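You operate a simulated robot arm through the tools that you are given. There is no shell and no other tool.

You are at the controls of a simulated two-armed robot. One attempt, no reset.

TASK
Take the black cover from the second wall shelf from the bottom and leave it on the third wall shelf from the bottom. Take the red lunch box from the bottom wall shelf and leave it on the second wall shelf from the bottom. Fetch the brass-cage bearing and set it in the deep tray. Take the grease tin from the grey bench and put it on the tray on the cooler. Put the cork block on the grey bench away on the top tray of the grey cart. Fetch the white tub and set it on the silver tray. Any order will do.

Only the result counts: the job must be done as asked and must still hold three seconds after the hand-in. Knocking over, shifting, dropping, spilling or breaking anything else fails it. Lids that push on must go on centred and level and be pressed home; caps that screw on are set level and turned clockwise until they are tight.

THE ROBOT
Two 6-joint arms with two-finger parallel grippers on one trunk, on a base that moves. Base frame: it is fixed to the floor where the robot stands at the start and does not move with it; the origin is under the middle of the robot, x ahead of it, y to its left, z up. Units: mm, degrees, N and s.
The left shoulder is at the start at [60, 187, 1147], the right one opposite. With the tool pointing down near the work surface each hand reaches from about 220 to 600 mm from the robot's upright axis, wherever it stands, measured 20 degrees to its own side. Places, roughly: black cover (10x7x3 cm) [-3400, 2000, 1100]; brass-cage bearing (4x4x2 cm) [-300, -7100, 900]; cork block (9x6x4 cm) [-5000, -500, 700]; deep tray (15x13x8 cm) [-1200, -5200, 700]; grease tin [-5250, -1250, 750]; lunch box [-3500, 2000, 750]; second wall shelf [-3700, 1700, 1100]; silver tray (13x10x3 cm) [-2800, -100, 800]; third wall shelf [-3800, 1500, 1500]; top tray of the grey cart [-3100, -400, 800]; tray on the cooler [-4500, 400, 1000]; white tub [-4000, 1250, 1250]. Payload 1.57 kg a hand.
The TCP of each hand is the grasp point between the finger pads, 30 mm short of the fingertips. In the tool frame z runs along the fingers and y along their closing line. Largest opening 110 mm; finger width 24, thickness 12; the body of the gripper, 48 by 112 mm, starts 78 mm behind the TCP.
Orientation is told as [roll, pitch, yaw] about the base's x, y, z axes, in that order, counted from this pose: with the fingers straight down and closing along the base's y, the tool's x points along the base's -x, its y along +y and its z along -z.

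THE INTERFACE
- The arms move only by the tool apply_moves. It takes "left_increments", "right_increments" or both (then of equal length, played together; a hand with none holds still); each is a list of rows, each an object (a shift or turn left out is 0, a gripper value left out holds the last) with "travel": the shift along the base's x, y, z in mm, a list of three; "dr": the turn, a rotation vector about the base's x, y, z in degrees, a list of three. In form: [{"travel": [x, y, z], "dr": [ax, ay, az]}, ...]. A call has 1 to 20 rows; each row is the pose to reach, as a shift and turn from the pose commanded when the call began. "left_gripper" and "right_gripper" are, for a hand that has rows, the opening, from 0 (shut) to 1 (fully open), set as the call begins (left out, the last holds). A row lasts 0.2 s, in which the tool goes at most 50 mm and 8.6 degrees; a call with a longer step from one row to the next is refused whole, and so is a gripper value outside its range. A pose out of reach is approached as far as the arm can. The call stops where the force on the tool passes 40 N (or 10 N more than at its start, if that is more) or the arm is blocked; 0.2 s more then pass. Each finger travels about 153 mm/s and halts on what it meets, pressing with about 29 N; the grip force reading is that of the motor and also rises with nothing between the fingers. The clock runs only during rows and for 0.2 s after the last one: add rows that repeat a pose to give the fingers time. It gives the time, the measured TCP pose, the force on the tool (base axes), the opening and the grip force at its end, in the units of the frame above (readings bear some noise), with the torque about the TCP (base axes, N m) and any sound that the robot's microphone picked up, and new pictures: "views" is both (left out), scene, wrist or none (wrist: the cameras of the hands that moved).
- Cameras (640 x 400 px; columns grow to the right, rows downward): "scene" is now at [27.5, -3.4, 1704.7]; the picture's right is [-0.02, -1.00, 0.00], its down [-0.62, 0.01, -0.79] and it looks along [0.79, -0.02, -0.62] (base axes); focal length 274 px, centre (320, 200). "left" rides on the left gripper at [70, -16, -141] in its tool frame; the picture's right is [0.23, 0.97, 0.00], its down [-0.86, 0.20, -0.48] and it looks along [-0.47, 0.11, 0.88] (tool axes); focal length 222 px, centre (320, 200). "right" rides on the right gripper at [70, 16, -141] in its tool frame; the picture's right is [-0.23, 0.97, 0.00], its down [-0.86, -0.20, -0.48] and it looks along [-0.47, -0.11, 0.88] (tool axes); focal length 222 px, centre (320, 200). There is no depth. A picture from a camera that has moved, and an enlarged one, comes with that camera's place and axes in the base frame and with its lens.
- lift_body(by): slides the trunk up (or, below 0, down) by that many mm; the arms and the scene camera ride with it, the base frame stays. It gives what a move gives, with no picture.
- drive_base(legs): drives the robot by 1 to 6 legs, each [ahead, left, turn to the left] in mm, mm and degrees, along the robot's own axes; the way and the turn of a leg run together, so that a leg with both is an arc; at most 1500 mm and 180 degrees a leg. The arms and the cameras ride along, it lands a little off, and it stops where it bumps. It gives what a move gives, and a new picture of the scene camera.
- head_to(pan, tilt): turns the head with the scene camera to pan (to the left, within 86 degrees either way) and tilt (down, from -29 to 69), counted from straight ahead of the robot. It gives what a move gives, and a new picture of the scene camera.
- enlarge(camera, box): a new picture of the part [left, top, right, bottom] of that camera's present view, enlarged. No time passes.
- job_done(): hands the job in; it is judged then, once.

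Nothing tells you exact positions but the pictures and the camera data. Unless the task says otherwise, let go and move clear before handing in.

The tools are called after ">>>" as name(argument=value, ...) on one line, values as JSON. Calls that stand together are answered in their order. apply_moves: Moves the arms, as the interface text tells. Its arguments: {"type":"object","properties":{"left_increments":{"type":"array","items":{"type":"object","properties":{"travel":{"type":"array","items":{"type":"number"}},"dr":{"type":"array","items":{"type":"number"}}}}},"left_gripper":{"type":"number"},"right_increments":{"type":"array","items":{"type":"object","properties":{"travel":{"type":"array","items":{"type":"number"}},"dr":{"type":"array","items":{"type":"number"}}}}},"right_gripper":{"type":"number"},"views":{"type":"string","enum":["both","scene","wrist","none"]}},"required":[]} The other tools are called the same way: lift_body (by) moves the trunk up or down; drive_base (legs) drives the base; head_to (pan, tilt) turns the head that bears the scene camera; enlarge (camera, box) takes an enlarged picture of a part of a camera's view; job_done () hands the job in.

At the start:

```text
clock: 0.0
left_position: [377.0, 152.2, 1239.8]
left_ee_rot: [-0.1, 0.0, 0.0]
left_contact_force: [0.1, 0.0, 0.1]
left_ft_torque: [0.01, 0.01, -0.04]
left_width: 110.3
left_grasp_force: 0.1
right_position: [446.4, -231.1, 1173.3]
right_ee_rot: [0.0, 0.0, 0.0]
right_contact_force: [0.4, 0.1, -0.9]
right_ft_torque: [0.03, -0.01, 0.01]
right_width: 109.6
right_grasp_force: 0.0
trunk travel left (down, up): [-775.0, 215.0]
robot x, y, heading: [1.6, -0.8, 0.3]
head pan, tilt (commanded): [-1.2, 38.0]
```

scene: 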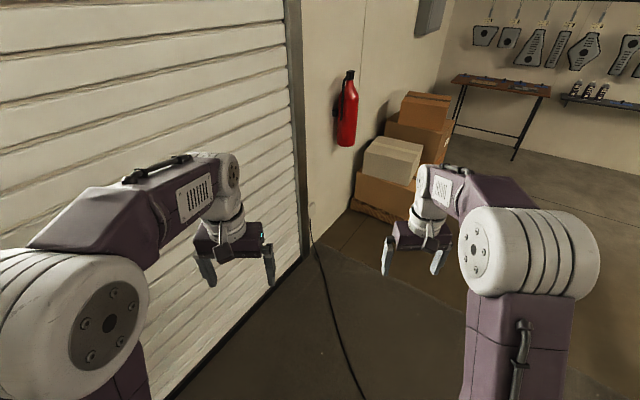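
right: 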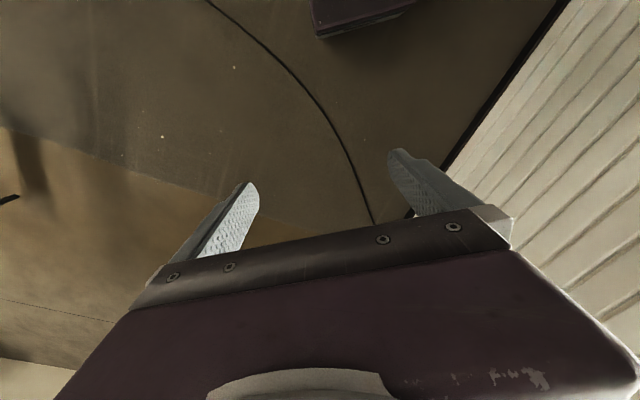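
left: 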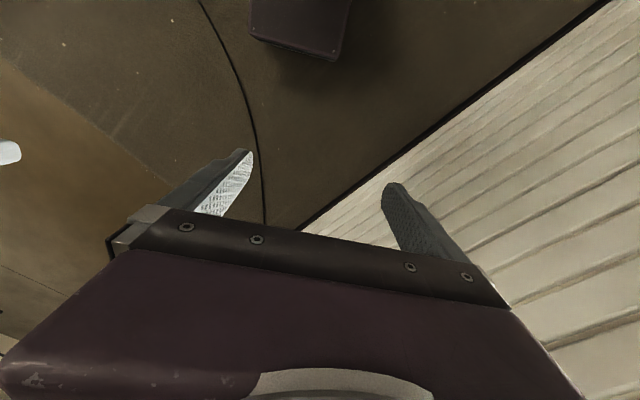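

The robot faces a roller door, with boxes to the right front and a workshop further right. All job places lie behind or to the right, so first I look around with the head.

>>> head_to(pan=-80, tilt=20)

>>> head_to(pan=80, tilt=20)

```text
clock: 1.5
left_position: [376.2, 153.2, 1240.0]
left_ee_rot: [-0.1, 0.0, 0.1]
left_contact_force: [-0.7, -0.2, -0.1]
left_ft_torque: [0.01, -0.01, -0.01]
left_width: 110.1
left_grasp_force: 0.2
right_position: [446.4, -229.9, 1173.7]
right_ee_rot: [0.0, 0.0, 0.0]
right_contact_force: [0.6, 0.0, 0.2]
right_ft_torque: [-0.01, -0.01, -0.03]
right_width: 110.0
right_grasp_force: 0.0
trunk travel left (down, up): [-775.0, 215.0]
robot x, y, heading: [-0.5, -0.1, 0.0]
head pan, tilt (commanded): [-80.0, 20.0]
camera scene: at [-42.5, -93.2, 1733.1], right [-0.98, -0.17, 0.0], down [-0.06, 0.34, -0.94], along [0.16, -0.93, -0.34], focal length 274 px, centre (320, 200)
```

scene: 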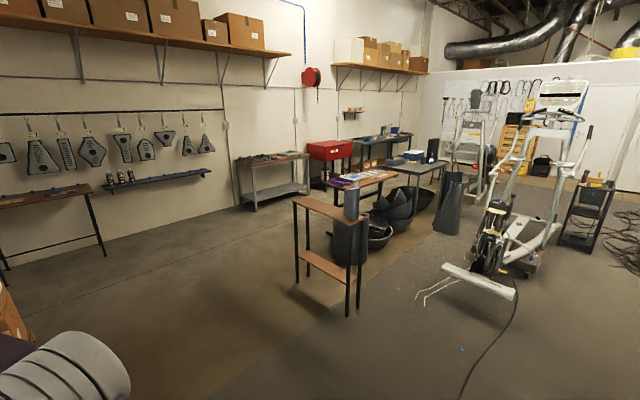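

```text
clock: 4.0
left_position: [376.7, 151.9, 1239.3]
left_ee_rot: [0.0, 0.0, 0.0]
left_contact_force: [-0.1, -0.2, -0.4]
left_ft_torque: [0.0, 0.02, 0.01]
left_width: 110.0
left_grasp_force: 0.1
right_position: [446.6, -230.0, 1173.4]
right_ee_rot: [0.0, 0.0, 0.0]
right_contact_force: [0.0, 0.2, -0.6]
right_ft_torque: [0.0, 0.02, 0.0]
right_width: 110.0
right_grasp_force: 0.0
trunk travel left (down, up): [-775.0, 215.0]
robot x, y, heading: [0.3, -0.5, -0.0]
head pan, tilt (commanded): [80.0, 20.0]
camera scene: at [-42.5, 90.2, 1733.2], right [0.98, -0.17, 0.0], down [-0.06, -0.34, -0.94], along [0.16, 0.93, -0.34], focal length 274 px, centre (320, 200)
```

scene: 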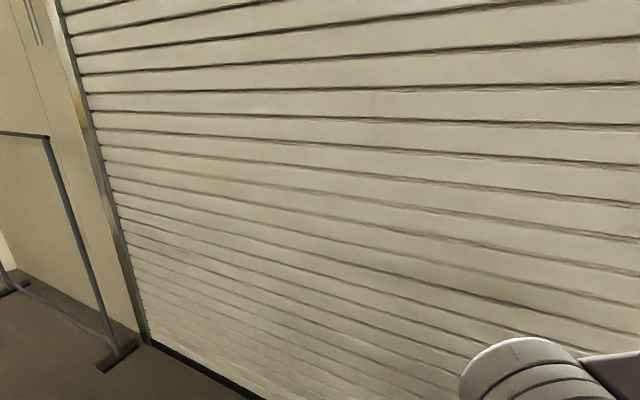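

The nearest wall (roller door) is about 0.96 m away, so turning in place is safe. I turn right by 180 degrees to see the rest of the room.

>>> head_to(pan=0, tilt=20)

>>> drive_base(legs=[[0, 0, -120]])

>>> drive_base(legs=[[0, 0, -60]])

>>> head_to(pan=-60, tilt=20)

```text
clock: 5.5
left_position: [376.5, 151.2, 1239.6]
left_ee_rot: [0.0, 0.0, 0.0]
left_contact_force: [0.1, 0.0, -0.2]
left_ft_torque: [-0.01, 0.01, -0.02]
left_width: 110.0
left_grasp_force: 0.1
right_position: [445.7, -231.4, 1173.3]
right_ee_rot: [0.0, 0.0, 0.0]
right_contact_force: [-0.6, 0.8, -0.4]
right_ft_torque: [0.0, 0.02, -0.04]
right_width: 109.8
right_grasp_force: 0.1
trunk travel left (down, up): [-775.0, 215.0]
robot x, y, heading: [2.3, 0.4, -0.2]
head pan, tilt (commanded): [0.0, 20.0]
camera scene: at [34.3, -1.4, 1733.2], right [0.0, -1.0, 0.0], down [-0.34, 0.0, -0.94], along [0.94, 0.0, -0.34], focal length 274 px, centre (320, 200)
```

scene: 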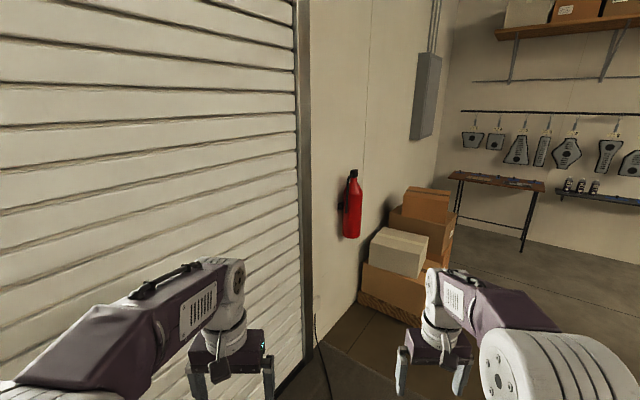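

```text
clock: 10.9
left_position: [-52.2, -404.1, 1239.3]
left_ee_rot: [0.0, 0.0, -119.2]
left_contact_force: [0.3, -0.4, 0.7]
left_ft_torque: [0.03, -0.01, -0.02]
left_width: 110.0
left_grasp_force: 0.2
right_position: [-420.0, -275.9, 1174.4]
right_ee_rot: [0.0, 0.1, -119.4]
right_contact_force: [-0.2, 0.0, -0.4]
right_ft_torque: [0.01, 0.01, 0.01]
right_width: 110.1
right_grasp_force: 0.1
trunk travel left (down, up): [-775.0, 215.0]
robot x, y, heading: [1.5, 1.1, -119.5]
head pan, tilt (commanded): [0.0, 20.0]
camera scene: at [-15.1, -30.5, 1733.2], right [-0.87, 0.49, 0.0], down [0.17, 0.3, -0.94], along [-0.46, -0.82, -0.34], focal length 274 px, centre (320, 200)
```

scene: 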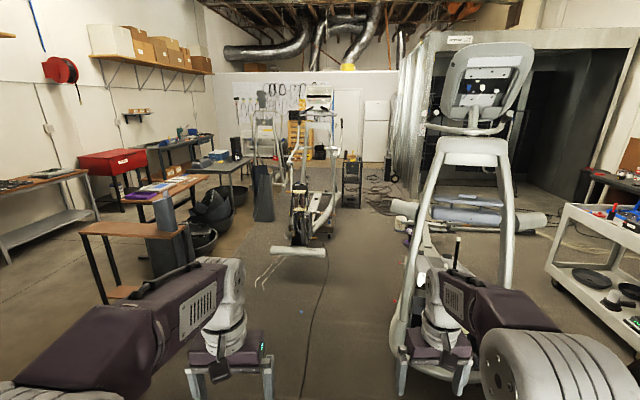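

```text
clock: 13.9
left_position: [-373.0, -160.4, 1239.1]
left_ee_rot: [-0.1, -0.1, -178.7]
left_contact_force: [-0.1, 0.0, -1.1]
left_ft_torque: [0.02, -0.01, 0.02]
left_width: 110.2
left_grasp_force: 0.0
right_position: [-451.5, 220.3, 1174.2]
right_ee_rot: [0.0, 0.0, -178.6]
right_contact_force: [0.1, 0.0, 0.4]
right_ft_torque: [-0.02, 0.0, 0.0]
right_width: 110.2
right_grasp_force: 0.0
trunk travel left (down, up): [-775.0, 215.0]
robot x, y, heading: [-0.9, -1.6, -178.7]
head pan, tilt (commanded): [0.0, 20.0]
camera scene: at [-32.2, -2.5, 1733.2], right [-0.02, 1.0, 0.0], down [0.34, 0.01, -0.94], along [-0.94, -0.02, -0.34], focal length 274 px, centre (320, 200)
```

scene: 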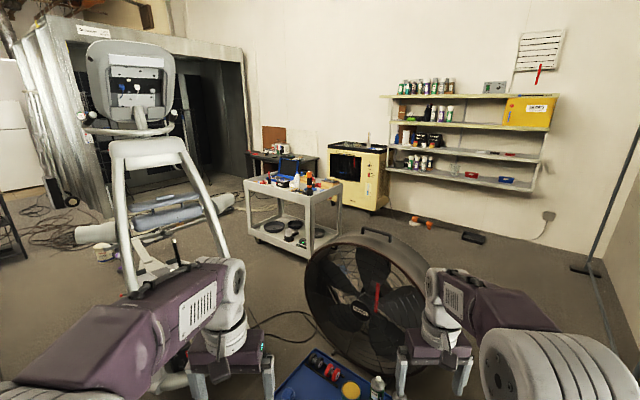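

```text
clock: 15.2
left_position: [-372.7, -160.3, 1239.6]
left_ee_rot: [0.0, 0.0, -178.7]
left_contact_force: [-0.1, 0.7, -0.5]
left_ft_torque: [0.0, -0.01, -0.02]
left_width: 109.9
left_grasp_force: 0.1
right_position: [-451.6, 219.3, 1173.2]
right_ee_rot: [-0.1, 0.1, -178.7]
right_contact_force: [-0.4, 0.2, -0.8]
right_ft_torque: [0.02, 0.01, -0.02]
right_width: 109.9
right_grasp_force: 0.0
trunk travel left (down, up): [-775.0, 215.0]
robot x, y, heading: [0.8, 0.1, -178.6]
head pan, tilt (commanded): [-60.0, 20.0]
camera scene: at [12.4, 79.4, 1733.2], right [0.85, 0.52, 0.0], down [0.18, -0.29, -0.94], along [-0.49, 0.8, -0.34], focal length 274 px, centre (320, 200)
```

scene: 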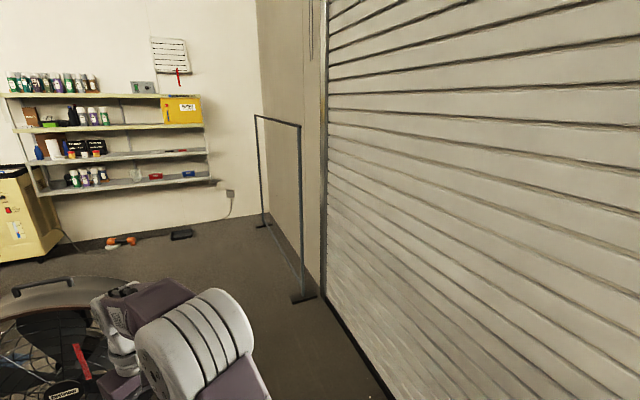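

Now I can see the grey cart, yellow cooler, wall shelves, a fan in between, an elliptical trainer and a bench behind the cart. I'll zoom in on details.

>>> head_to(pan=-10, tilt=20)

>>> enlarge(camera="scene", box=[300, 60, 540, 210])

>>> enlarge(camera="scene", box=[240, 110, 440, 260])

>>> head_to(pan=0, tilt=50)

```text
clock: 16.4
left_position: [-373.6, -159.9, 1239.2]
left_ee_rot: [0.1, -0.1, -178.7]
left_contact_force: [0.8, -0.9, 0.6]
left_ft_torque: [-0.01, -0.02, 0.0]
left_width: 110.1
left_grasp_force: 0.0
right_position: [-451.1, 218.7, 1173.4]
right_ee_rot: [0.0, 0.1, -178.6]
right_contact_force: [-1.2, 0.4, 0.6]
right_ft_torque: [-0.01, -0.01, 0.02]
right_width: 110.0
right_grasp_force: 0.1
trunk travel left (down, up): [-775.0, 215.0]
robot x, y, heading: [0.8, 0.6, -178.8]
head pan, tilt (commanded): [-10.0, 20.0]
camera scene: at [-31.1, 14.1, 1733.2], right [0.15, 0.99, 0.0], down [0.34, -0.05, -0.94], along [-0.93, 0.14, -0.34], focal length 274 px, centre (320, 200)
```

scene: 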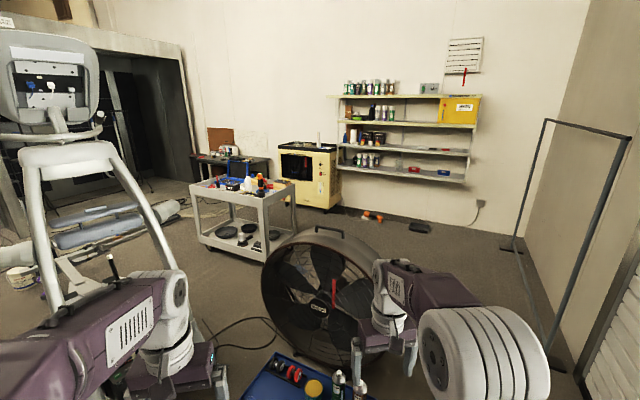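

```text
2.67 times, centred on (420, 135) of scene
camera zoom: at [-31.1, 14.1, 1733.2], right [0.15, 0.99, 0.0], down [0.34, -0.05, -0.94], along [-0.93, 0.14, -0.34], focal length 732 px, centre (53, 373)
```

zoom: 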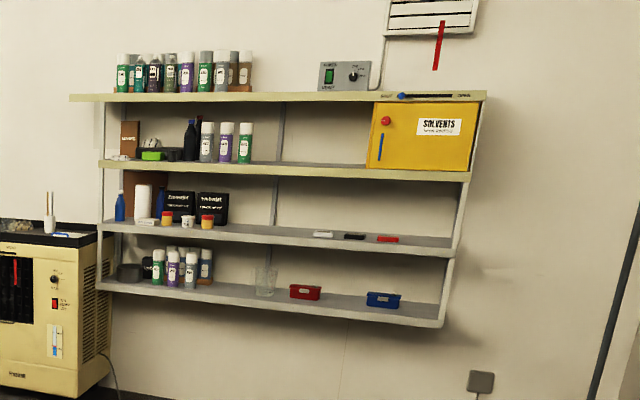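

```text
2.67 times, centred on (340, 185) of scene
camera zoom: at [-31.1, 14.1, 1733.2], right [0.15, 0.99, 0.0], down [0.34, -0.05, -0.94], along [-0.93, 0.14, -0.34], focal length 732 px, centre (267, 240)
```

zoom: 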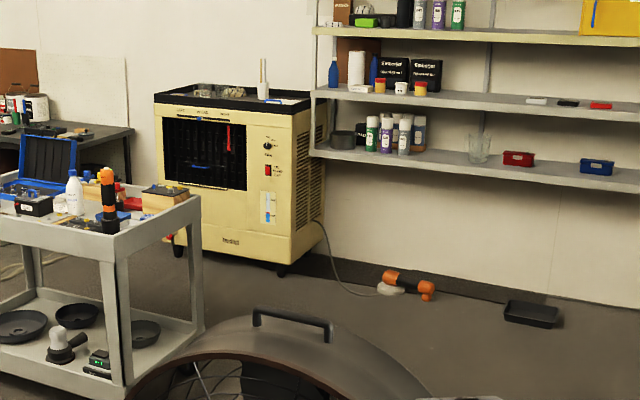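

```text
clock: 17.3
left_position: [-372.9, -161.3, 1239.8]
left_ee_rot: [0.0, 0.0, -178.6]
left_contact_force: [0.2, -0.3, -0.8]
left_ft_torque: [0.01, -0.01, -0.02]
left_width: 110.1
left_grasp_force: 0.1
right_position: [-451.7, 220.9, 1172.8]
right_ee_rot: [0.0, 0.0, -178.5]
right_contact_force: [-0.6, -0.1, -0.7]
right_ft_torque: [0.01, 0.03, 0.01]
right_width: 109.9
right_grasp_force: 0.1
trunk travel left (down, up): [-775.0, 215.0]
robot x, y, heading: [-0.0, -3.4, -178.7]
head pan, tilt (commanded): [0.0, 50.0]
camera scene: at [-16.0, -1.8, 1687.6], right [-0.02, 1.0, 0.0], down [0.77, 0.02, -0.64], along [-0.64, -0.01, -0.77], focal length 274 px, centre (320, 200)
```

scene: 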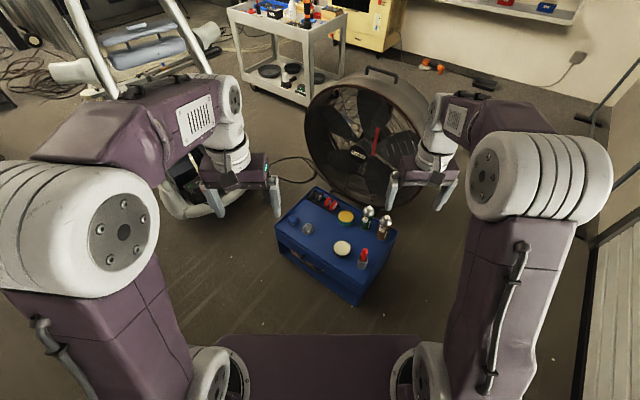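

The blue tool chest and fan stand in front, the shelves are straight along heading about 146°. I'll turn right to face the shelf wall, sidestep right to get clear of the fan and check the way.

>>> drive_base(legs=[[0, 0, -34.8], [0, -350, 0]])

>>> head_to(pan=0, tilt=35)

```text
clock: 21.3
left_position: [-202.9, 376.5, 1239.9]
left_ee_rot: [-0.1, 0.0, 146.2]
left_contact_force: [-0.6, -0.1, 0.7]
left_ft_torque: [0.05, 0.01, -0.05]
left_width: 110.2
left_grasp_force: 0.0
right_position: [-46.6, 734.5, 1173.1]
right_ee_rot: [-0.1, 0.1, 146.3]
right_contact_force: [-1.5, -0.8, -0.4]
right_ft_torque: [0.0, 0.01, 0.01]
right_width: 110.1
right_grasp_force: 0.0
trunk travel left (down, up): [-775.0, 215.0]
robot x, y, heading: [195.3, 298.1, 146.5]
head pan, tilt (commanded): [0.0, 50.0]
camera scene: at [182.9, 302.1, 1687.6], right [0.55, 0.83, 0.0], down [0.64, -0.42, -0.64], along [-0.53, 0.36, -0.77], focal length 274 px, centre (320, 200)
```

scene: 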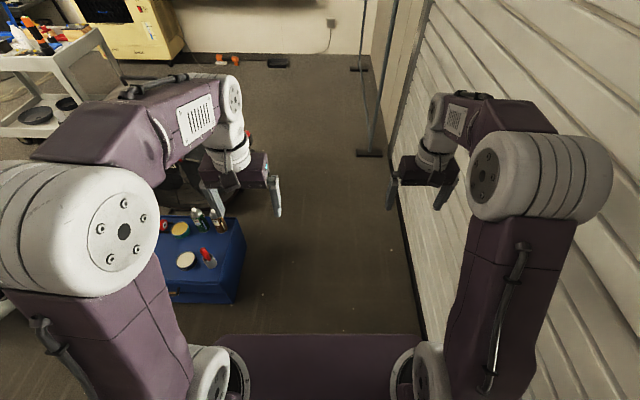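

```text
clock: 22.1
left_position: [-199.9, 378.1, 1240.5]
left_ee_rot: [0.0, 0.0, 146.3]
left_contact_force: [0.5, -0.5, 0.2]
left_ft_torque: [0.0, 0.0, 0.01]
left_width: 110.2
left_grasp_force: 0.0
right_position: [-46.5, 736.5, 1173.7]
right_ee_rot: [0.0, 0.0, 146.2]
right_contact_force: [0.0, 1.1, -0.4]
right_ft_torque: [-0.03, -0.04, -0.02]
right_width: 109.9
right_grasp_force: 0.0
trunk travel left (down, up): [-775.0, 215.0]
robot x, y, heading: [197.9, 298.6, 146.2]
head pan, tilt (commanded): [0.0, 35.0]
camera scene: at [175.3, 310.7, 1709.2], right [0.55, 0.83, 0.0], down [0.48, -0.32, -0.82], along [-0.68, 0.45, -0.57], focal length 274 px, centre (320, 200)
```

scene: 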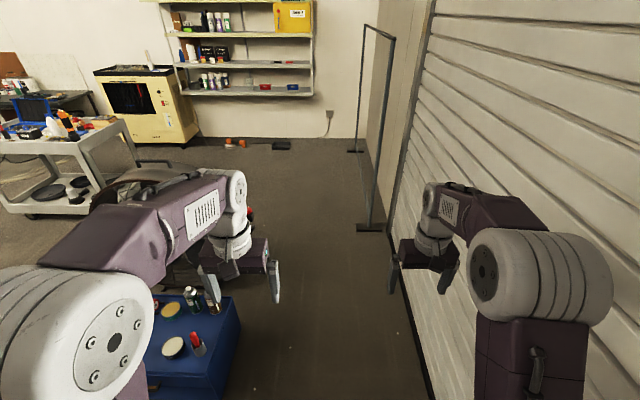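

The way ahead runs between the blue chest (left) and the rack foot (right). I shift 60 mm left and drive about 2.4 m ahead toward the shelves.

>>> drive_base(legs=[[0, 60, 0], [1200, 0, 0], [1200, 0, 0]])

>>> head_to(pan=20, tilt=20)

```text
clock: 34.4
left_position: [-2198.5, 1697.0, 1241.3]
left_ee_rot: [0.0, 0.1, 145.0]
left_contact_force: [0.2, 0.1, -0.1]
left_ft_torque: [0.0, 0.03, -0.02]
left_width: 109.9
left_grasp_force: 0.2
right_position: [-2036.5, 2048.9, 1172.3]
right_ee_rot: [-0.1, 0.0, 145.1]
right_contact_force: [0.2, 0.2, 0.4]
right_ft_torque: [-0.01, -0.02, -0.04]
right_width: 109.9
right_grasp_force: 0.1
trunk travel left (down, up): [-775.0, 215.0]
robot x, y, heading: [-1800.6, 1607.6, 145.1]
head pan, tilt (commanded): [0.0, 35.0]
camera scene: at [-1824.4, 1621.0, 1709.3], right [0.57, 0.82, 0.0], down [0.47, -0.33, -0.82], along [-0.67, 0.47, -0.57], focal length 274 px, centre (320, 200)
```

scene: 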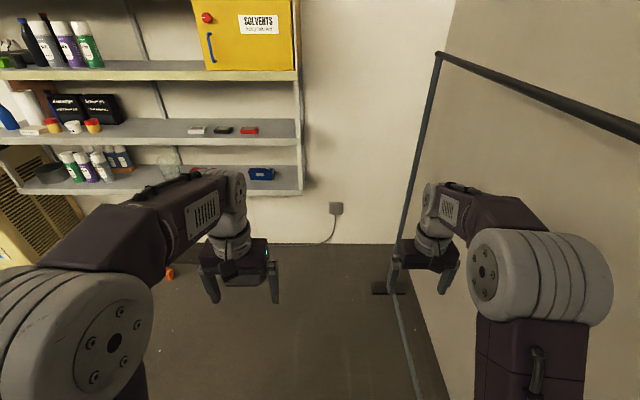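

```text
clock: 35.2
left_position: [-2199.1, 1695.7, 1239.2]
left_ee_rot: [0.0, 0.0, 145.1]
left_contact_force: [-0.4, -0.3, 0.3]
left_ft_torque: [-0.03, -0.02, 0.03]
left_width: 110.1
left_grasp_force: 0.0
right_position: [-2036.4, 2051.6, 1173.8]
right_ee_rot: [0.0, 0.0, 145.1]
right_contact_force: [0.6, 0.3, 0.0]
right_ft_torque: [-0.03, 0.01, -0.03]
right_width: 110.1
right_grasp_force: 0.0
trunk travel left (down, up): [-775.0, 215.0]
robot x, y, heading: [-1796.7, 1607.0, 144.6]
head pan, tilt (commanded): [20.0, 20.0]
camera scene: at [-1842.9, 1595.2, 1733.1], right [0.26, 0.97, 0.0], down [0.33, -0.09, -0.94], along [-0.91, 0.24, -0.34], focal length 274 px, centre (320, 200)
```

scene: 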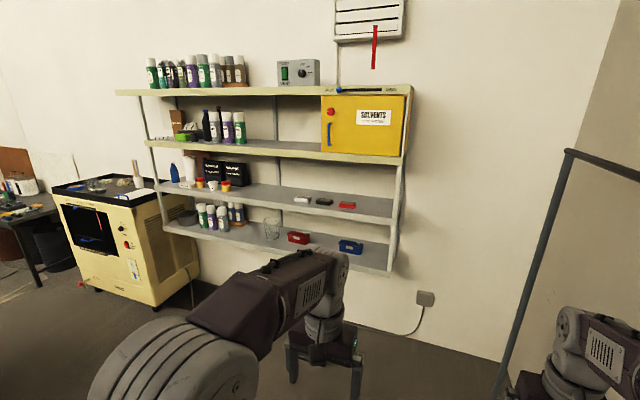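

The shelves are now close ahead to the left. I zoom in to measure them.

>>> enlarge(camera="scene", box=[250, 160, 420, 275])

>>> enlarge(camera="scene", box=[120, 70, 320, 245])

```text
3.48 times, centred on (335, 218) of scene
camera zoom: at [-1842.9, 1595.2, 1733.1], right [0.26, 0.97, 0.0], down [0.33, -0.09, -0.94], along [-0.91, 0.24, -0.34], focal length 955 px, centre (268, 139)
```

zoom: 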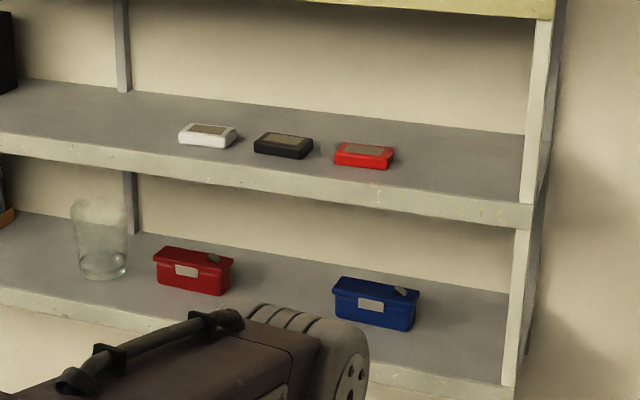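

```text
2.29 times, centred on (220, 158) of scene
camera zoom: at [-1842.9, 1595.2, 1733.1], right [0.26, 0.97, 0.0], down [0.33, -0.09, -0.94], along [-0.91, 0.24, -0.34], focal length 627 px, centre (549, 297)
```

zoom: 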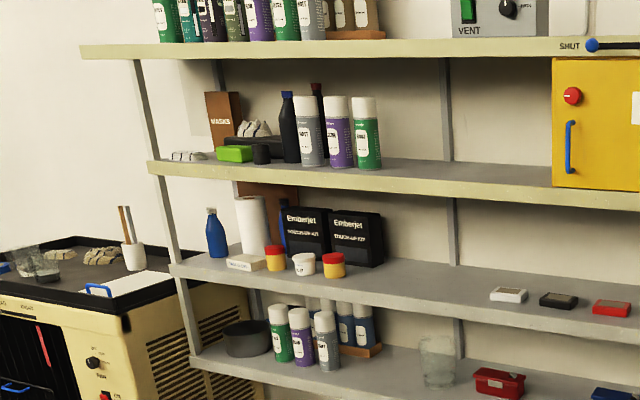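

Measured: black cover at about (-3409, 2048, 1127), red lunch box at about (-3566, 1902, 813), shelf front edge about 3.9 m along the facing direction. I drive closer: 700 ahead, then 770 left.

>>> drive_base(legs=[[700, 0, 0], [0, 770, 0]])

>>> head_to(pan=0, tilt=25)

```text
clock: 42.7
left_position: [-3207.0, 1475.8, 1239.8]
left_ee_rot: [0.1, 0.0, 145.5]
left_contact_force: [0.0, -0.3, -0.2]
left_ft_torque: [-0.03, 0.01, 0.0]
left_width: 109.8
left_grasp_force: 0.1
right_position: [-3046.5, 1831.4, 1174.0]
right_ee_rot: [0.0, -0.1, 145.5]
right_contact_force: [-0.2, 0.4, 0.1]
right_ft_torque: [0.02, 0.0, 0.01]
right_width: 110.1
right_grasp_force: 0.0
trunk travel left (down, up): [-775.0, 215.0]
robot x, y, heading: [-2804.3, 1391.1, 145.7]
head pan, tilt (commanded): [20.0, 20.0]
camera scene: at [-2848.6, 1377.0, 1733.2], right [0.25, 0.97, 0.0], down [0.33, -0.09, -0.94], along [-0.91, 0.23, -0.34], focal length 274 px, centre (320, 200)
```

scene: 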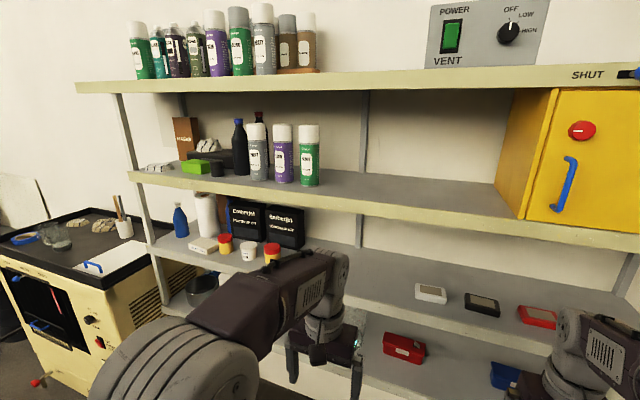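

```text
clock: 43.6
left_position: [-3206.6, 1475.0, 1240.6]
left_ee_rot: [0.0, 0.0, 145.5]
left_contact_force: [1.0, 0.3, -0.5]
left_ft_torque: [0.01, 0.0, 0.02]
left_width: 109.9
left_grasp_force: 0.1
right_position: [-3047.5, 1830.2, 1173.8]
right_ee_rot: [0.0, 0.0, 145.6]
right_contact_force: [-0.4, 0.1, 1.1]
right_ft_torque: [-0.04, 0.05, -0.02]
right_width: 109.9
right_grasp_force: 0.0
trunk travel left (down, up): [-775.0, 215.0]
robot x, y, heading: [-2803.4, 1382.7, 145.6]
head pan, tilt (commanded): [0.0, 25.0]
camera scene: at [-2835.3, 1404.5, 1725.1], right [0.56, 0.83, 0.0], down [0.35, -0.24, -0.91], along [-0.75, 0.51, -0.42], focal length 274 px, centre (320, 200)
```

scene: 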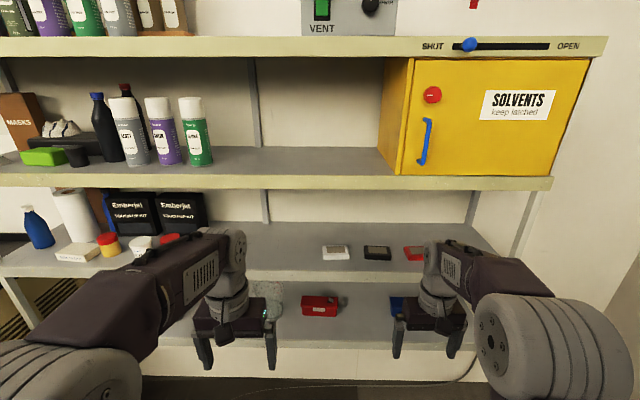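

I now stand about 0.8 m from the shelf edge. Let me zoom on the cover and lunch box.

>>> enlarge(camera="scene", box=[265, 225, 445, 335])

>>> enlarge(camera="scene", box=[0, 180, 220, 300])

```text
3.56 times, centred on (355, 280) of scene
camera zoom: at [-2835.3, 1404.5, 1725.1], right [0.56, 0.83, 0.0], down [0.35, -0.24, -0.91], along [-0.75, 0.51, -0.42], focal length 976 px, centre (196, -84)
```

zoom: 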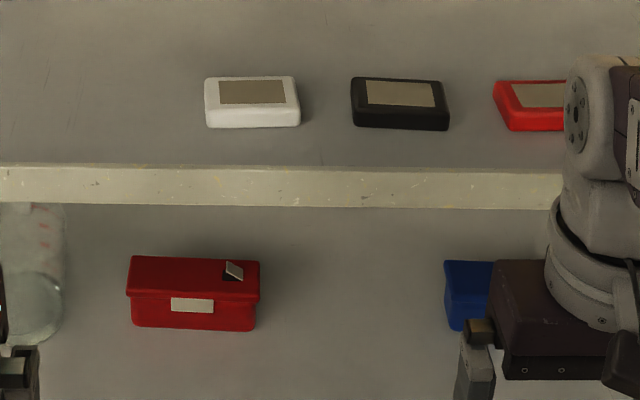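

```text
2.91 times, centred on (110, 240) of scene
camera zoom: at [-2835.3, 1404.5, 1725.1], right [0.56, 0.83, 0.0], down [0.35, -0.24, -0.91], along [-0.75, 0.51, -0.42], focal length 798 px, centre (931, 84)
```

zoom: 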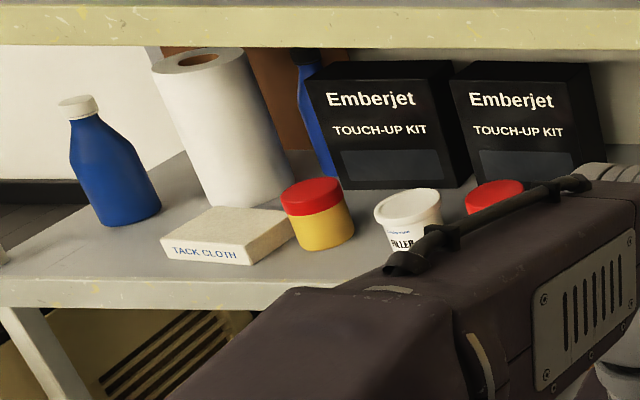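

The black cover is about 97 mm along the shelf and 65 mm deep; the lunch box is about 155 mm wide, so it needs a grip from front to back. I first test tilting the right hand forward in free space.

>>> apply_moves(right_increments=[{"travel": [-12.4, 8.5, 3], "dr": [4.25, 6.18, 0]}, {"travel": [-24.7, 17, 6], "dr": [8.5, 12.36, 0]}, {"travel": [-37, 25.5, 9], "dr": [12.74, 18.54, 0]}, {"travel": [-49.4, 34, 12], "dr": [17, 24.72, 0]}, {"travel": [-61.8, 42.5, 15], "dr": [21.24, 30.9, 0]}, {"travel": [-74.2, 51, 18], "dr": [25.5, 37.1, 0]}, {"travel": [-86.5, 59.5, 21], "dr": [29.7, 43.3, 0]}, {"travel": [-98.9, 68, 24], "dr": [34, 49.4, 0]}, {"travel": [-111.2, 76.5, 27], "dr": [38.2, 55.6, 0]}, {"travel": [-123.6, 85, 30], "dr": [42.5, 61.8, 0]}], right_gripper=1)

```text
clock: 45.8
left_position: [-3205.5, 1477.3, 1238.9]
left_ee_rot: [0.1, 0.1, 145.5]
left_contact_force: [-0.4, 0.9, 0.3]
left_ft_torque: [-0.02, -0.03, 0.01]
left_width: 109.8
left_grasp_force: 0.2
right_position: [-3158.6, 1931.6, 1205.8]
right_ee_rot: [1.0, -74.8, 145.0]
right_contact_force: [-0.6, 0.7, 0.2]
right_ft_torque: [-0.01, -0.01, -0.01]
right_width: 110.2
right_grasp_force: 0.1
right hand out of reach, approached as far as the arm can: row 6, 7, 8, 9, 10
trunk travel left (down, up): [-775.0, 215.0]
robot x, y, heading: [-2807.9, 1390.3, 145.8]
head pan, tilt (commanded): [0.0, 25.0]
camera scene: at [-2834.9, 1407.0, 1725.1], right [0.57, 0.82, 0.0], down [0.35, -0.24, -0.91], along [-0.75, 0.51, -0.42], focal length 274 px, centre (320, 200)
camera right: at [-3040.9, 1832.2, 1175.2], right [-0.59, -0.77, 0.22], down [0.31, 0.04, 0.95], along [-0.74, 0.63, 0.22], focal length 222 px, centre (320, 200)
```

scene: 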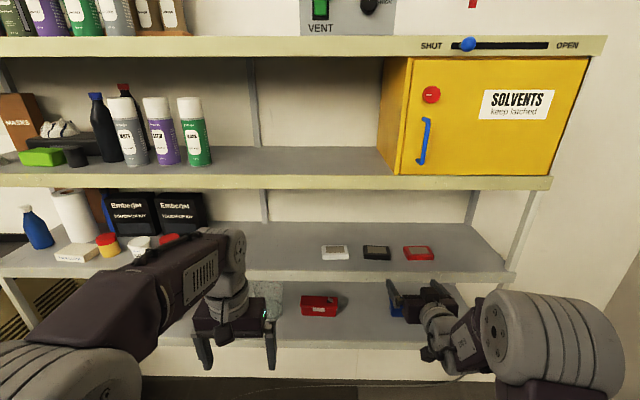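
right: 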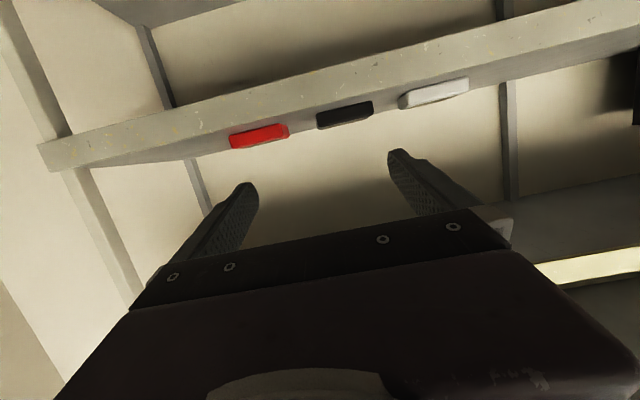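

The camera of the hand hangs below the tool when it points forward, and the arm wants a bit more distance. I extend the hand 80 mm and test turning it about its own axis so the camera comes on top.

>>> apply_moves(right_increments=[{"travel": [-33, 22.6, 0]}, {"travel": [-65.9, 45.3, 0]}, {"travel": [-65.9, 45.3, 0], "dr": [-6.37, 4.38, -2.07]}, {"travel": [-65.9, 45.3, 0], "dr": [-12.74, 8.75, -4.14]}, {"travel": [-65.9, 45.3, 0], "dr": [-19.1, 13.13, -6.2]}, {"travel": [-65.9, 45.3, 0], "dr": [-25.5, 17.5, -8.3]}, {"travel": [-65.9, 45.3, 0], "dr": [-31.8, 21.9, -10.4]}, {"travel": [-65.9, 45.3, 0], "dr": [-38.2, 26.3, -12.4]}, {"travel": [-65.9, 45.3, 0], "dr": [-44.6, 30.6, -14.5]}, {"travel": [-65.9, 45.3, 0], "dr": [-50.9, 35, -16.6]}, {"travel": [-65.9, 45.3, 0], "dr": [-57.3, 39.4, -18.6]}, {"travel": [-65.9, 45.3, 0], "dr": [-63.7, 43.8, -20.7]}, {"travel": [-65.9, 45.3, 0], "dr": [-71.6, 49.2, -23.3]}])

```text
refused: row 13 steps farther than a row can; nothing moved
```

>>> apply_moves(right_increments=[{"travel": [-33, 22.6, 0]}, {"travel": [-65.9, 45.3, 0]}, {"travel": [-65.9, 45.3, 0], "dr": [-6.37, 4.38, -2.07]}, {"travel": [-65.9, 45.3, 0], "dr": [-12.74, 8.75, -4.14]}, {"travel": [-65.9, 45.3, 0], "dr": [-19.1, 13.13, -6.2]}, {"travel": [-65.9, 45.3, 0], "dr": [-25.5, 17.5, -8.3]}, {"travel": [-65.9, 45.3, 0], "dr": [-31.8, 21.9, -10.4]}, {"travel": [-65.9, 45.3, 0], "dr": [-38.2, 26.3, -12.4]}, {"travel": [-65.9, 45.3, 0], "dr": [-44.6, 30.6, -14.5]}, {"travel": [-65.9, 45.3, 0], "dr": [-50.9, 35, -16.6]}, {"travel": [-65.9, 45.3, 0], "dr": [-57.3, 39.4, -18.6]}, {"travel": [-65.9, 45.3, 0], "dr": [-63.7, 43.8, -20.7]}, {"travel": [-65.9, 45.3, 0], "dr": [-69.9, 48.1, -22.7]}])

```text
clock: 48.6
left_position: [-3206.2, 1476.6, 1240.1]
left_ee_rot: [0.0, 0.0, 145.7]
left_contact_force: [-0.2, -0.1, 0.7]
left_ft_torque: [-0.02, -0.01, -0.03]
left_width: 109.9
left_grasp_force: 0.0
right_position: [-3225.3, 1977.3, 1208.0]
right_ee_rot: [74.9, -1.8, 56.6]
right_contact_force: [-0.6, -0.7, -0.3]
right_ft_torque: [-0.02, -0.01, -0.03]
right_width: 110.1
right_grasp_force: 0.0
right hand out of reach, approached as far as the arm can: row 1
trunk travel left (down, up): [-775.0, 215.0]
robot x, y, heading: [-2807.6, 1393.4, 145.8]
head pan, tilt (commanded): [0.0, 25.0]
camera scene: at [-2835.1, 1405.1, 1725.1], right [0.57, 0.82, 0.0], down [0.35, -0.24, -0.91], along [-0.75, 0.51, -0.42], focal length 274 px, centre (320, 200)
camera right: at [-3155.0, 1844.8, 1257.6], right [-0.1, 0.3, 0.95], down [0.9, 0.43, -0.04], along [-0.42, 0.85, -0.32], focal length 222 px, centre (320, 200)
```

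scene: 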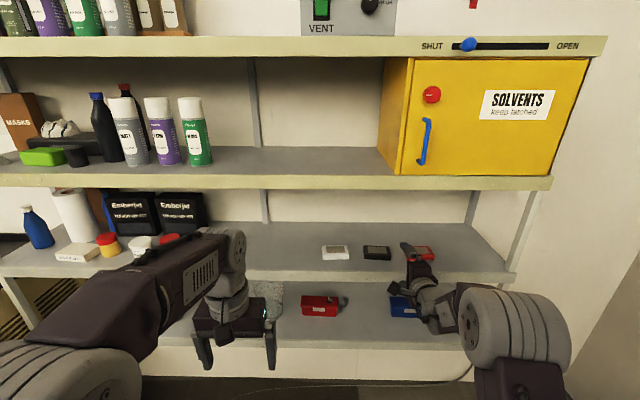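
right: 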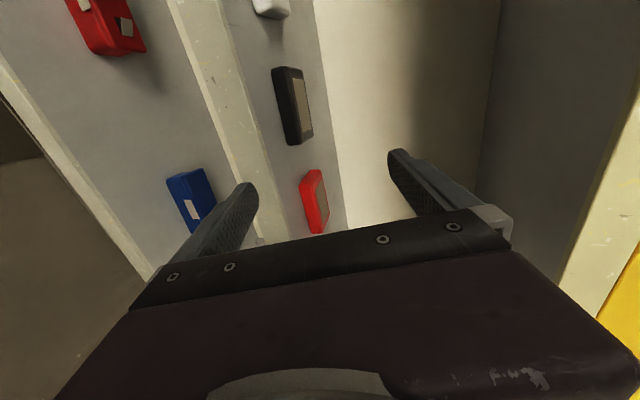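

Turning works; I turn another 90° so that the camera looks from above.

>>> apply_moves(right_increments=[{"dr": [-6.37, 4.38, -2.07]}, {"dr": [-12.74, 8.75, -4.14]}, {"dr": [-19.1, 13.13, -6.2]}, {"dr": [-25.5, 17.5, -8.3]}, {"dr": [-31.8, 21.9, -10.4]}, {"dr": [-38.2, 26.3, -12.4]}, {"dr": [-44.6, 30.6, -14.5]}, {"dr": [-50.9, 35, -16.6]}, {"dr": [-57.3, 39.4, -18.6]}, {"dr": [-63.7, 43.8, -20.7]}, {"dr": [-69.9, 48.1, -22.7]}, {"dr": [-73.4, 50.4, -23.9]}])

```text
clock: 51.2
left_position: [-3205.8, 1476.4, 1239.2]
left_ee_rot: [0.0, 0.0, 145.6]
left_contact_force: [0.7, -1.3, -0.8]
left_ft_torque: [0.06, -0.02, 0.05]
left_width: 110.2
left_grasp_force: 0.1
right_position: [-3224.8, 1977.3, 1207.2]
right_ee_rot: [-0.5, 74.8, -34.6]
right_contact_force: [0.3, 0.4, -0.5]
right_ft_torque: [0.0, 0.01, 0.0]
right_width: 110.0
right_grasp_force: 0.1
trunk travel left (down, up): [-775.0, 215.0]
robot x, y, heading: [-2804.3, 1389.4, 145.4]
head pan, tilt (commanded): [0.0, 25.0]
camera scene: at [-2835.1, 1405.1, 1725.1], right [0.57, 0.82, 0.0], down [0.35, -0.24, -0.91], along [-0.75, 0.51, -0.42], focal length 274 px, centre (320, 200)
camera right: at [-3118.5, 1925.2, 1311.6], right [0.59, 0.77, -0.22], down [0.46, -0.55, -0.7], along [-0.66, 0.31, -0.68], focal length 222 px, centre (320, 200)
```

scene: 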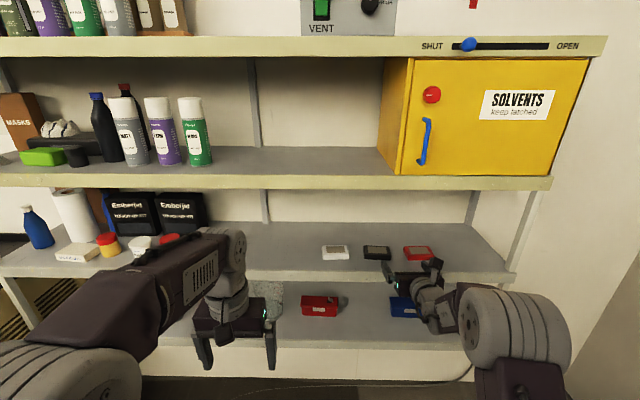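
right: 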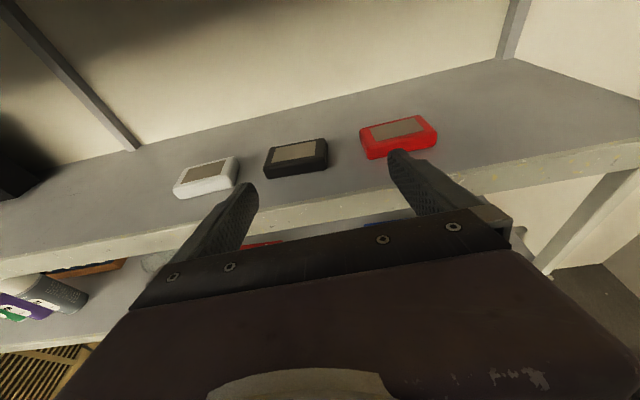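

The camera now looks down on the covers. I drive 80 mm closer so that the arm reaches comfortably.

>>> drive_base(legs=[[80, 0, 0]])

>>> apply_moves(right_increments=[{"travel": [0, 0, 0]}], right_gripper=1, views="wrist")

>>> enlarge(camera="right", box=[160, 80, 400, 230])

```text
clock: 52.2
left_position: [-3270.9, 1519.1, 1241.2]
left_ee_rot: [0.0, -0.2, 145.6]
left_contact_force: [0.5, -0.2, -0.3]
left_ft_torque: [0.03, 0.01, 0.0]
left_width: 109.9
left_grasp_force: 0.1
right_position: [-3289.3, 2020.1, 1209.3]
right_ee_rot: [-0.1, 75.1, -34.2]
right_contact_force: [-0.6, -0.1, 0.5]
right_ft_torque: [-0.02, -0.03, 0.01]
right_width: 109.9
right_grasp_force: 0.1
trunk travel left (down, up): [-775.0, 215.0]
robot x, y, heading: [-2877.1, 1432.4, 145.7]
head pan, tilt (commanded): [0.0, 25.0]
camera scene: at [-2898.1, 1448.0, 1725.2], right [0.56, 0.83, 0.0], down [0.35, -0.24, -0.91], along [-0.75, 0.51, -0.42], focal length 274 px, centre (320, 200)
```

scene: 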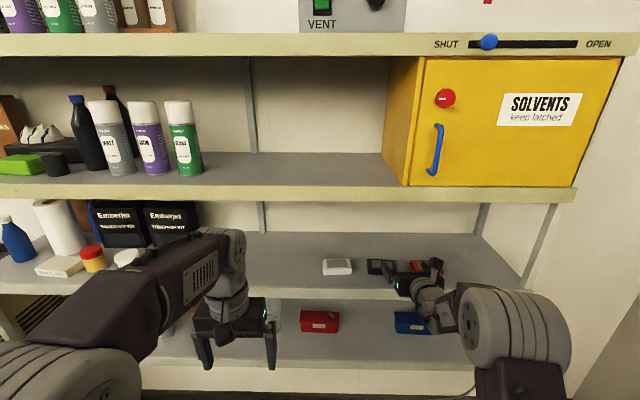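

```text
clock: 52.6
left_position: [-3270.7, 1520.8, 1239.7]
left_ee_rot: [0.0, -0.1, 145.5]
left_contact_force: [0.5, 0.5, -0.2]
left_ft_torque: [-0.01, 0.02, 0.01]
left_width: 110.1
left_grasp_force: 0.0
right_position: [-3291.1, 2021.3, 1209.4]
right_ee_rot: [-0.1, 74.9, -34.0]
right_contact_force: [0.3, 0.5, -0.3]
right_ft_torque: [0.01, -0.02, -0.03]
right_width: 110.0
right_grasp_force: 0.0
trunk travel left (down, up): [-775.0, 215.0]
robot x, y, heading: [-2881.2, 1430.8, 145.5]
head pan, tilt (commanded): [0.0, 25.0]
camera right: at [-3184.0, 1969.3, 1312.9], right [0.59, 0.77, -0.22], down [0.46, -0.55, -0.7], along [-0.66, 0.32, -0.68], focal length 222 px, centre (320, 200)
```

right: 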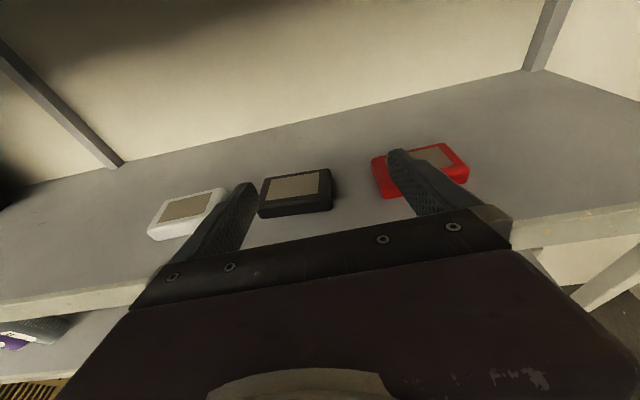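

```text
2.67 times, centred on (280, 155) of right
camera zoom: at [-3184.0, 1969.3, 1312.9], right [0.59, 0.77, -0.22], down [0.46, -0.55, -0.7], along [-0.66, 0.32, -0.68], focal length 592 px, centre (427, 320)
```

zoom: 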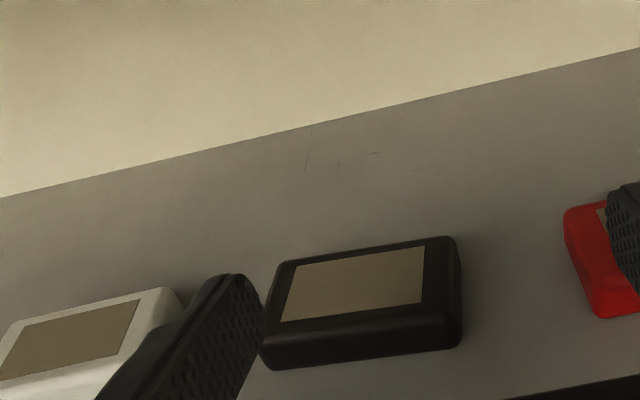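

The cover is slightly turned (about 5° off the shelf line), centred near (-3408, 2046). I line the hand up in front of it, a bit above the shelf.

>>> apply_moves(right_increments=[{"travel": [-15, -12, -16], "dr": [0, 0, -1.8]}, {"travel": [-30, -24, -32], "dr": [0, 0, -3.5]}, {"travel": [-43.7, -35.7, -49], "dr": [0, 0, -5.3]}, {"travel": [-43.7, -35.7, -49], "dr": [0, 0, -5.3]}], right_gripper=1)

>>> enlarge(camera="right", box=[160, 80, 480, 280])

```text
clock: 53.6
left_position: [-3273.2, 1521.5, 1239.2]
left_ee_rot: [-0.1, 0.1, 145.6]
left_contact_force: [-0.7, -1.0, -0.3]
left_ft_torque: [0.0, -0.01, -0.01]
left_width: 109.9
left_grasp_force: 0.1
right_position: [-3310.4, 2053.7, 1174.5]
right_ee_rot: [-3.9, 73.8, -39.2]
right_contact_force: [-0.5, 0.0, -0.3]
right_ft_torque: [0.01, -0.01, -0.03]
right_width: 110.0
right_grasp_force: 0.0
right hand out of reach, approached as far as the arm can: row 1, 2, 3, 4
trunk travel left (down, up): [-775.0, 215.0]
robot x, y, heading: [-2878.7, 1432.1, 145.9]
head pan, tilt (commanded): [0.0, 25.0]
camera scene: at [-2903.0, 1451.8, 1725.0], right [0.56, 0.83, 0.0], down [0.35, -0.24, -0.91], along [-0.75, 0.51, -0.42], focal length 274 px, centre (320, 200)
camera right: at [-3203.9, 2000.7, 1279.2], right [0.61, 0.75, -0.24], down [0.44, -0.58, -0.68], along [-0.65, 0.32, -0.69], focal length 222 px, centre (320, 200)
```

scene: 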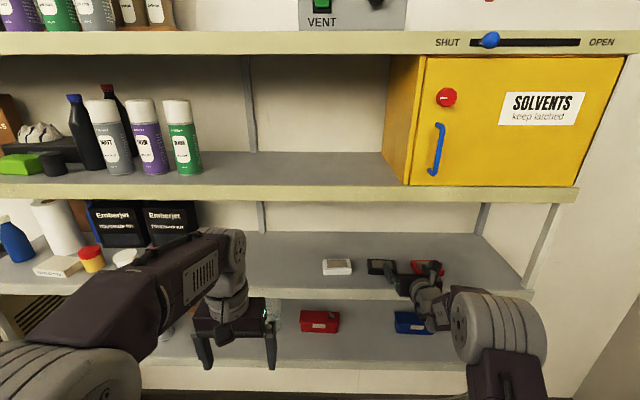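
right: 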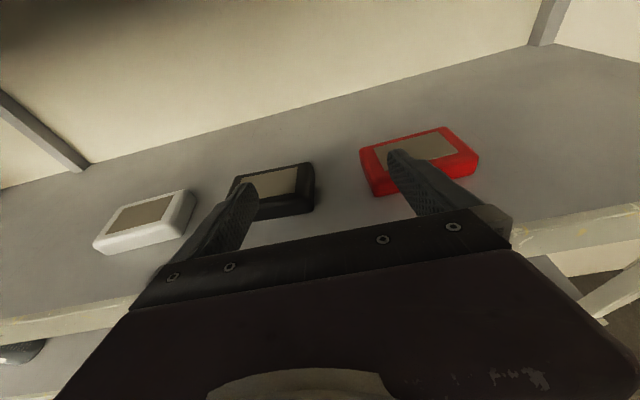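

```text
2.00 times, centred on (320, 180) of right
camera zoom: at [-3203.9, 2000.7, 1279.2], right [0.61, 0.75, -0.24], down [0.44, -0.58, -0.68], along [-0.65, 0.32, -0.69], focal length 444 px, centre (320, 240)
```

zoom: 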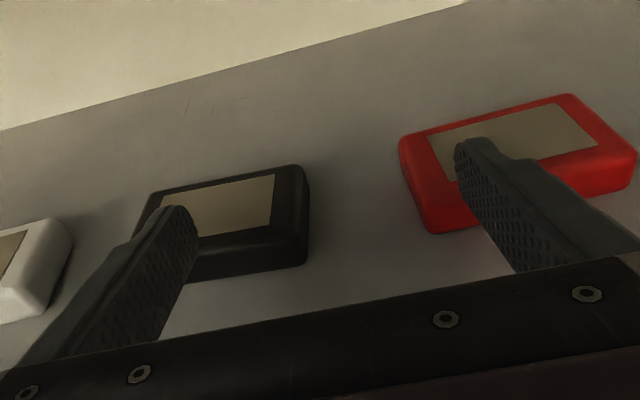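

The arm cannot reach that far inward; the right hand works better further out to its side. I go back to the earlier hand pose, then shift the robot 120 mm left.

>>> apply_moves(right_increments=[{"travel": [0, 0, 40]}, {"travel": [20, 17, 60], "dr": [0, 0, 2.6]}, {"travel": [43.7, 35.7, 60], "dr": [0, 0, 5.3]}, {"travel": [43.7, 35.7, 60], "dr": [0, 0, 5.3]}], views="none")

>>> drive_base(legs=[[0, 120, 0]])

>>> apply_moves(right_increments=[{"travel": [0, 0, 0]}], views="wrist")

```text
clock: 54.6
left_position: [-3274.1, 1519.0, 1239.4]
left_ee_rot: [0.0, 0.0, 145.5]
left_contact_force: [-1.0, -0.2, -0.1]
left_ft_torque: [0.0, 0.0, 0.02]
left_width: 110.2
left_grasp_force: 0.0
right_position: [-3263.1, 2086.6, 1234.1]
right_ee_rot: [-3.8, 73.8, -33.8]
right_contact_force: [-0.5, 0.2, -0.7]
right_ft_torque: [0.01, -0.01, -0.03]
right_width: 110.1
right_grasp_force: 0.0
trunk travel left (down, up): [-775.0, 215.0]
robot x, y, heading: [-2876.9, 1433.0, 145.7]
head pan, tilt (commanded): [0.0, 25.0]
```

```text
clock: 55.9
left_position: [-3340.6, 1423.2, 1241.0]
left_ee_rot: [0.2, 0.0, 145.6]
left_contact_force: [-0.7, 0.2, -0.5]
left_ft_torque: [-0.01, 0.0, 0.02]
left_width: 110.1
left_grasp_force: 0.0
right_position: [-3328.9, 1987.5, 1234.2]
right_ee_rot: [-4.2, 73.9, -34.3]
right_contact_force: [-0.5, -0.3, -0.2]
right_ft_torque: [-0.02, -0.01, 0.02]
right_width: 110.0
right_grasp_force: 0.1
trunk travel left (down, up): [-775.0, 215.0]
robot x, y, heading: [-2945.8, 1335.1, 145.6]
head pan, tilt (commanded): [0.0, 25.0]
camera scene: at [-2968.9, 1353.2, 1725.1], right [0.57, 0.82, 0.0], down [0.35, -0.24, -0.91], along [-0.75, 0.51, -0.42], focal length 274 px, centre (320, 200)
```

scene: 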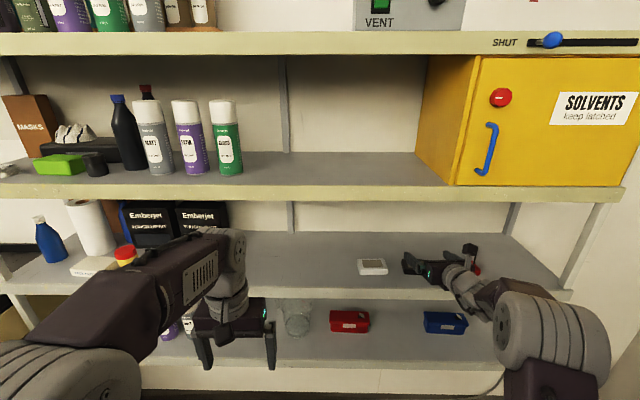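

```text
clock: 56.3
left_position: [-3340.0, 1423.1, 1239.4]
left_ee_rot: [0.2, -0.1, 145.6]
left_contact_force: [1.1, -0.3, -0.6]
left_ft_torque: [-0.01, -0.03, 0.01]
left_width: 110.0
left_grasp_force: 0.0
right_position: [-3329.6, 1989.3, 1234.2]
right_ee_rot: [-4.1, 73.9, -34.1]
right_contact_force: [1.0, 0.3, 0.5]
right_ft_torque: [0.0, 0.01, 0.03]
right_width: 110.0
right_grasp_force: 0.0
trunk travel left (down, up): [-775.0, 215.0]
robot x, y, heading: [-2944.8, 1333.8, 145.7]
head pan, tilt (commanded): [0.0, 25.0]
camera right: at [-3219.9, 1946.5, 1339.6], right [0.54, 0.81, -0.24], down [0.49, -0.53, -0.69], along [-0.68, 0.25, -0.69], focal length 222 px, centre (320, 200)
```

right: 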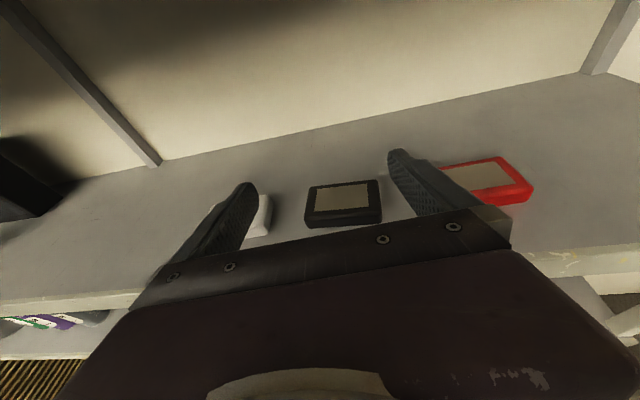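

The commanded pose follows what the arm reached. Now the cover lies nicely between the fingers; I zoom to measure it again before lining up.

>>> enlarge(camera="right", box=[240, 140, 440, 265])

```text
3.20 times, centred on (340, 202) of right
camera zoom: at [-3219.9, 1946.5, 1339.6], right [0.54, 0.81, -0.24], down [0.49, -0.53, -0.69], along [-0.68, 0.25, -0.69], focal length 711 px, centre (256, 192)
```

zoom: 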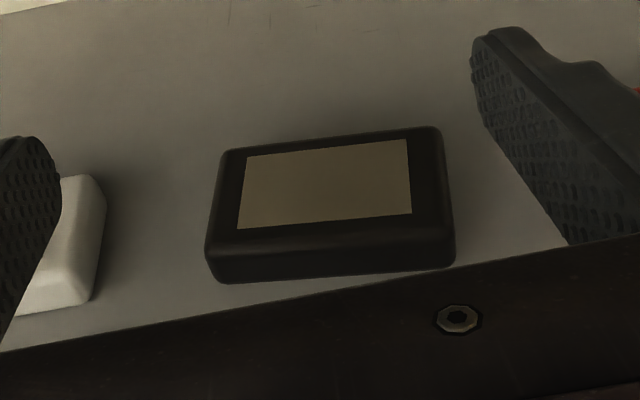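

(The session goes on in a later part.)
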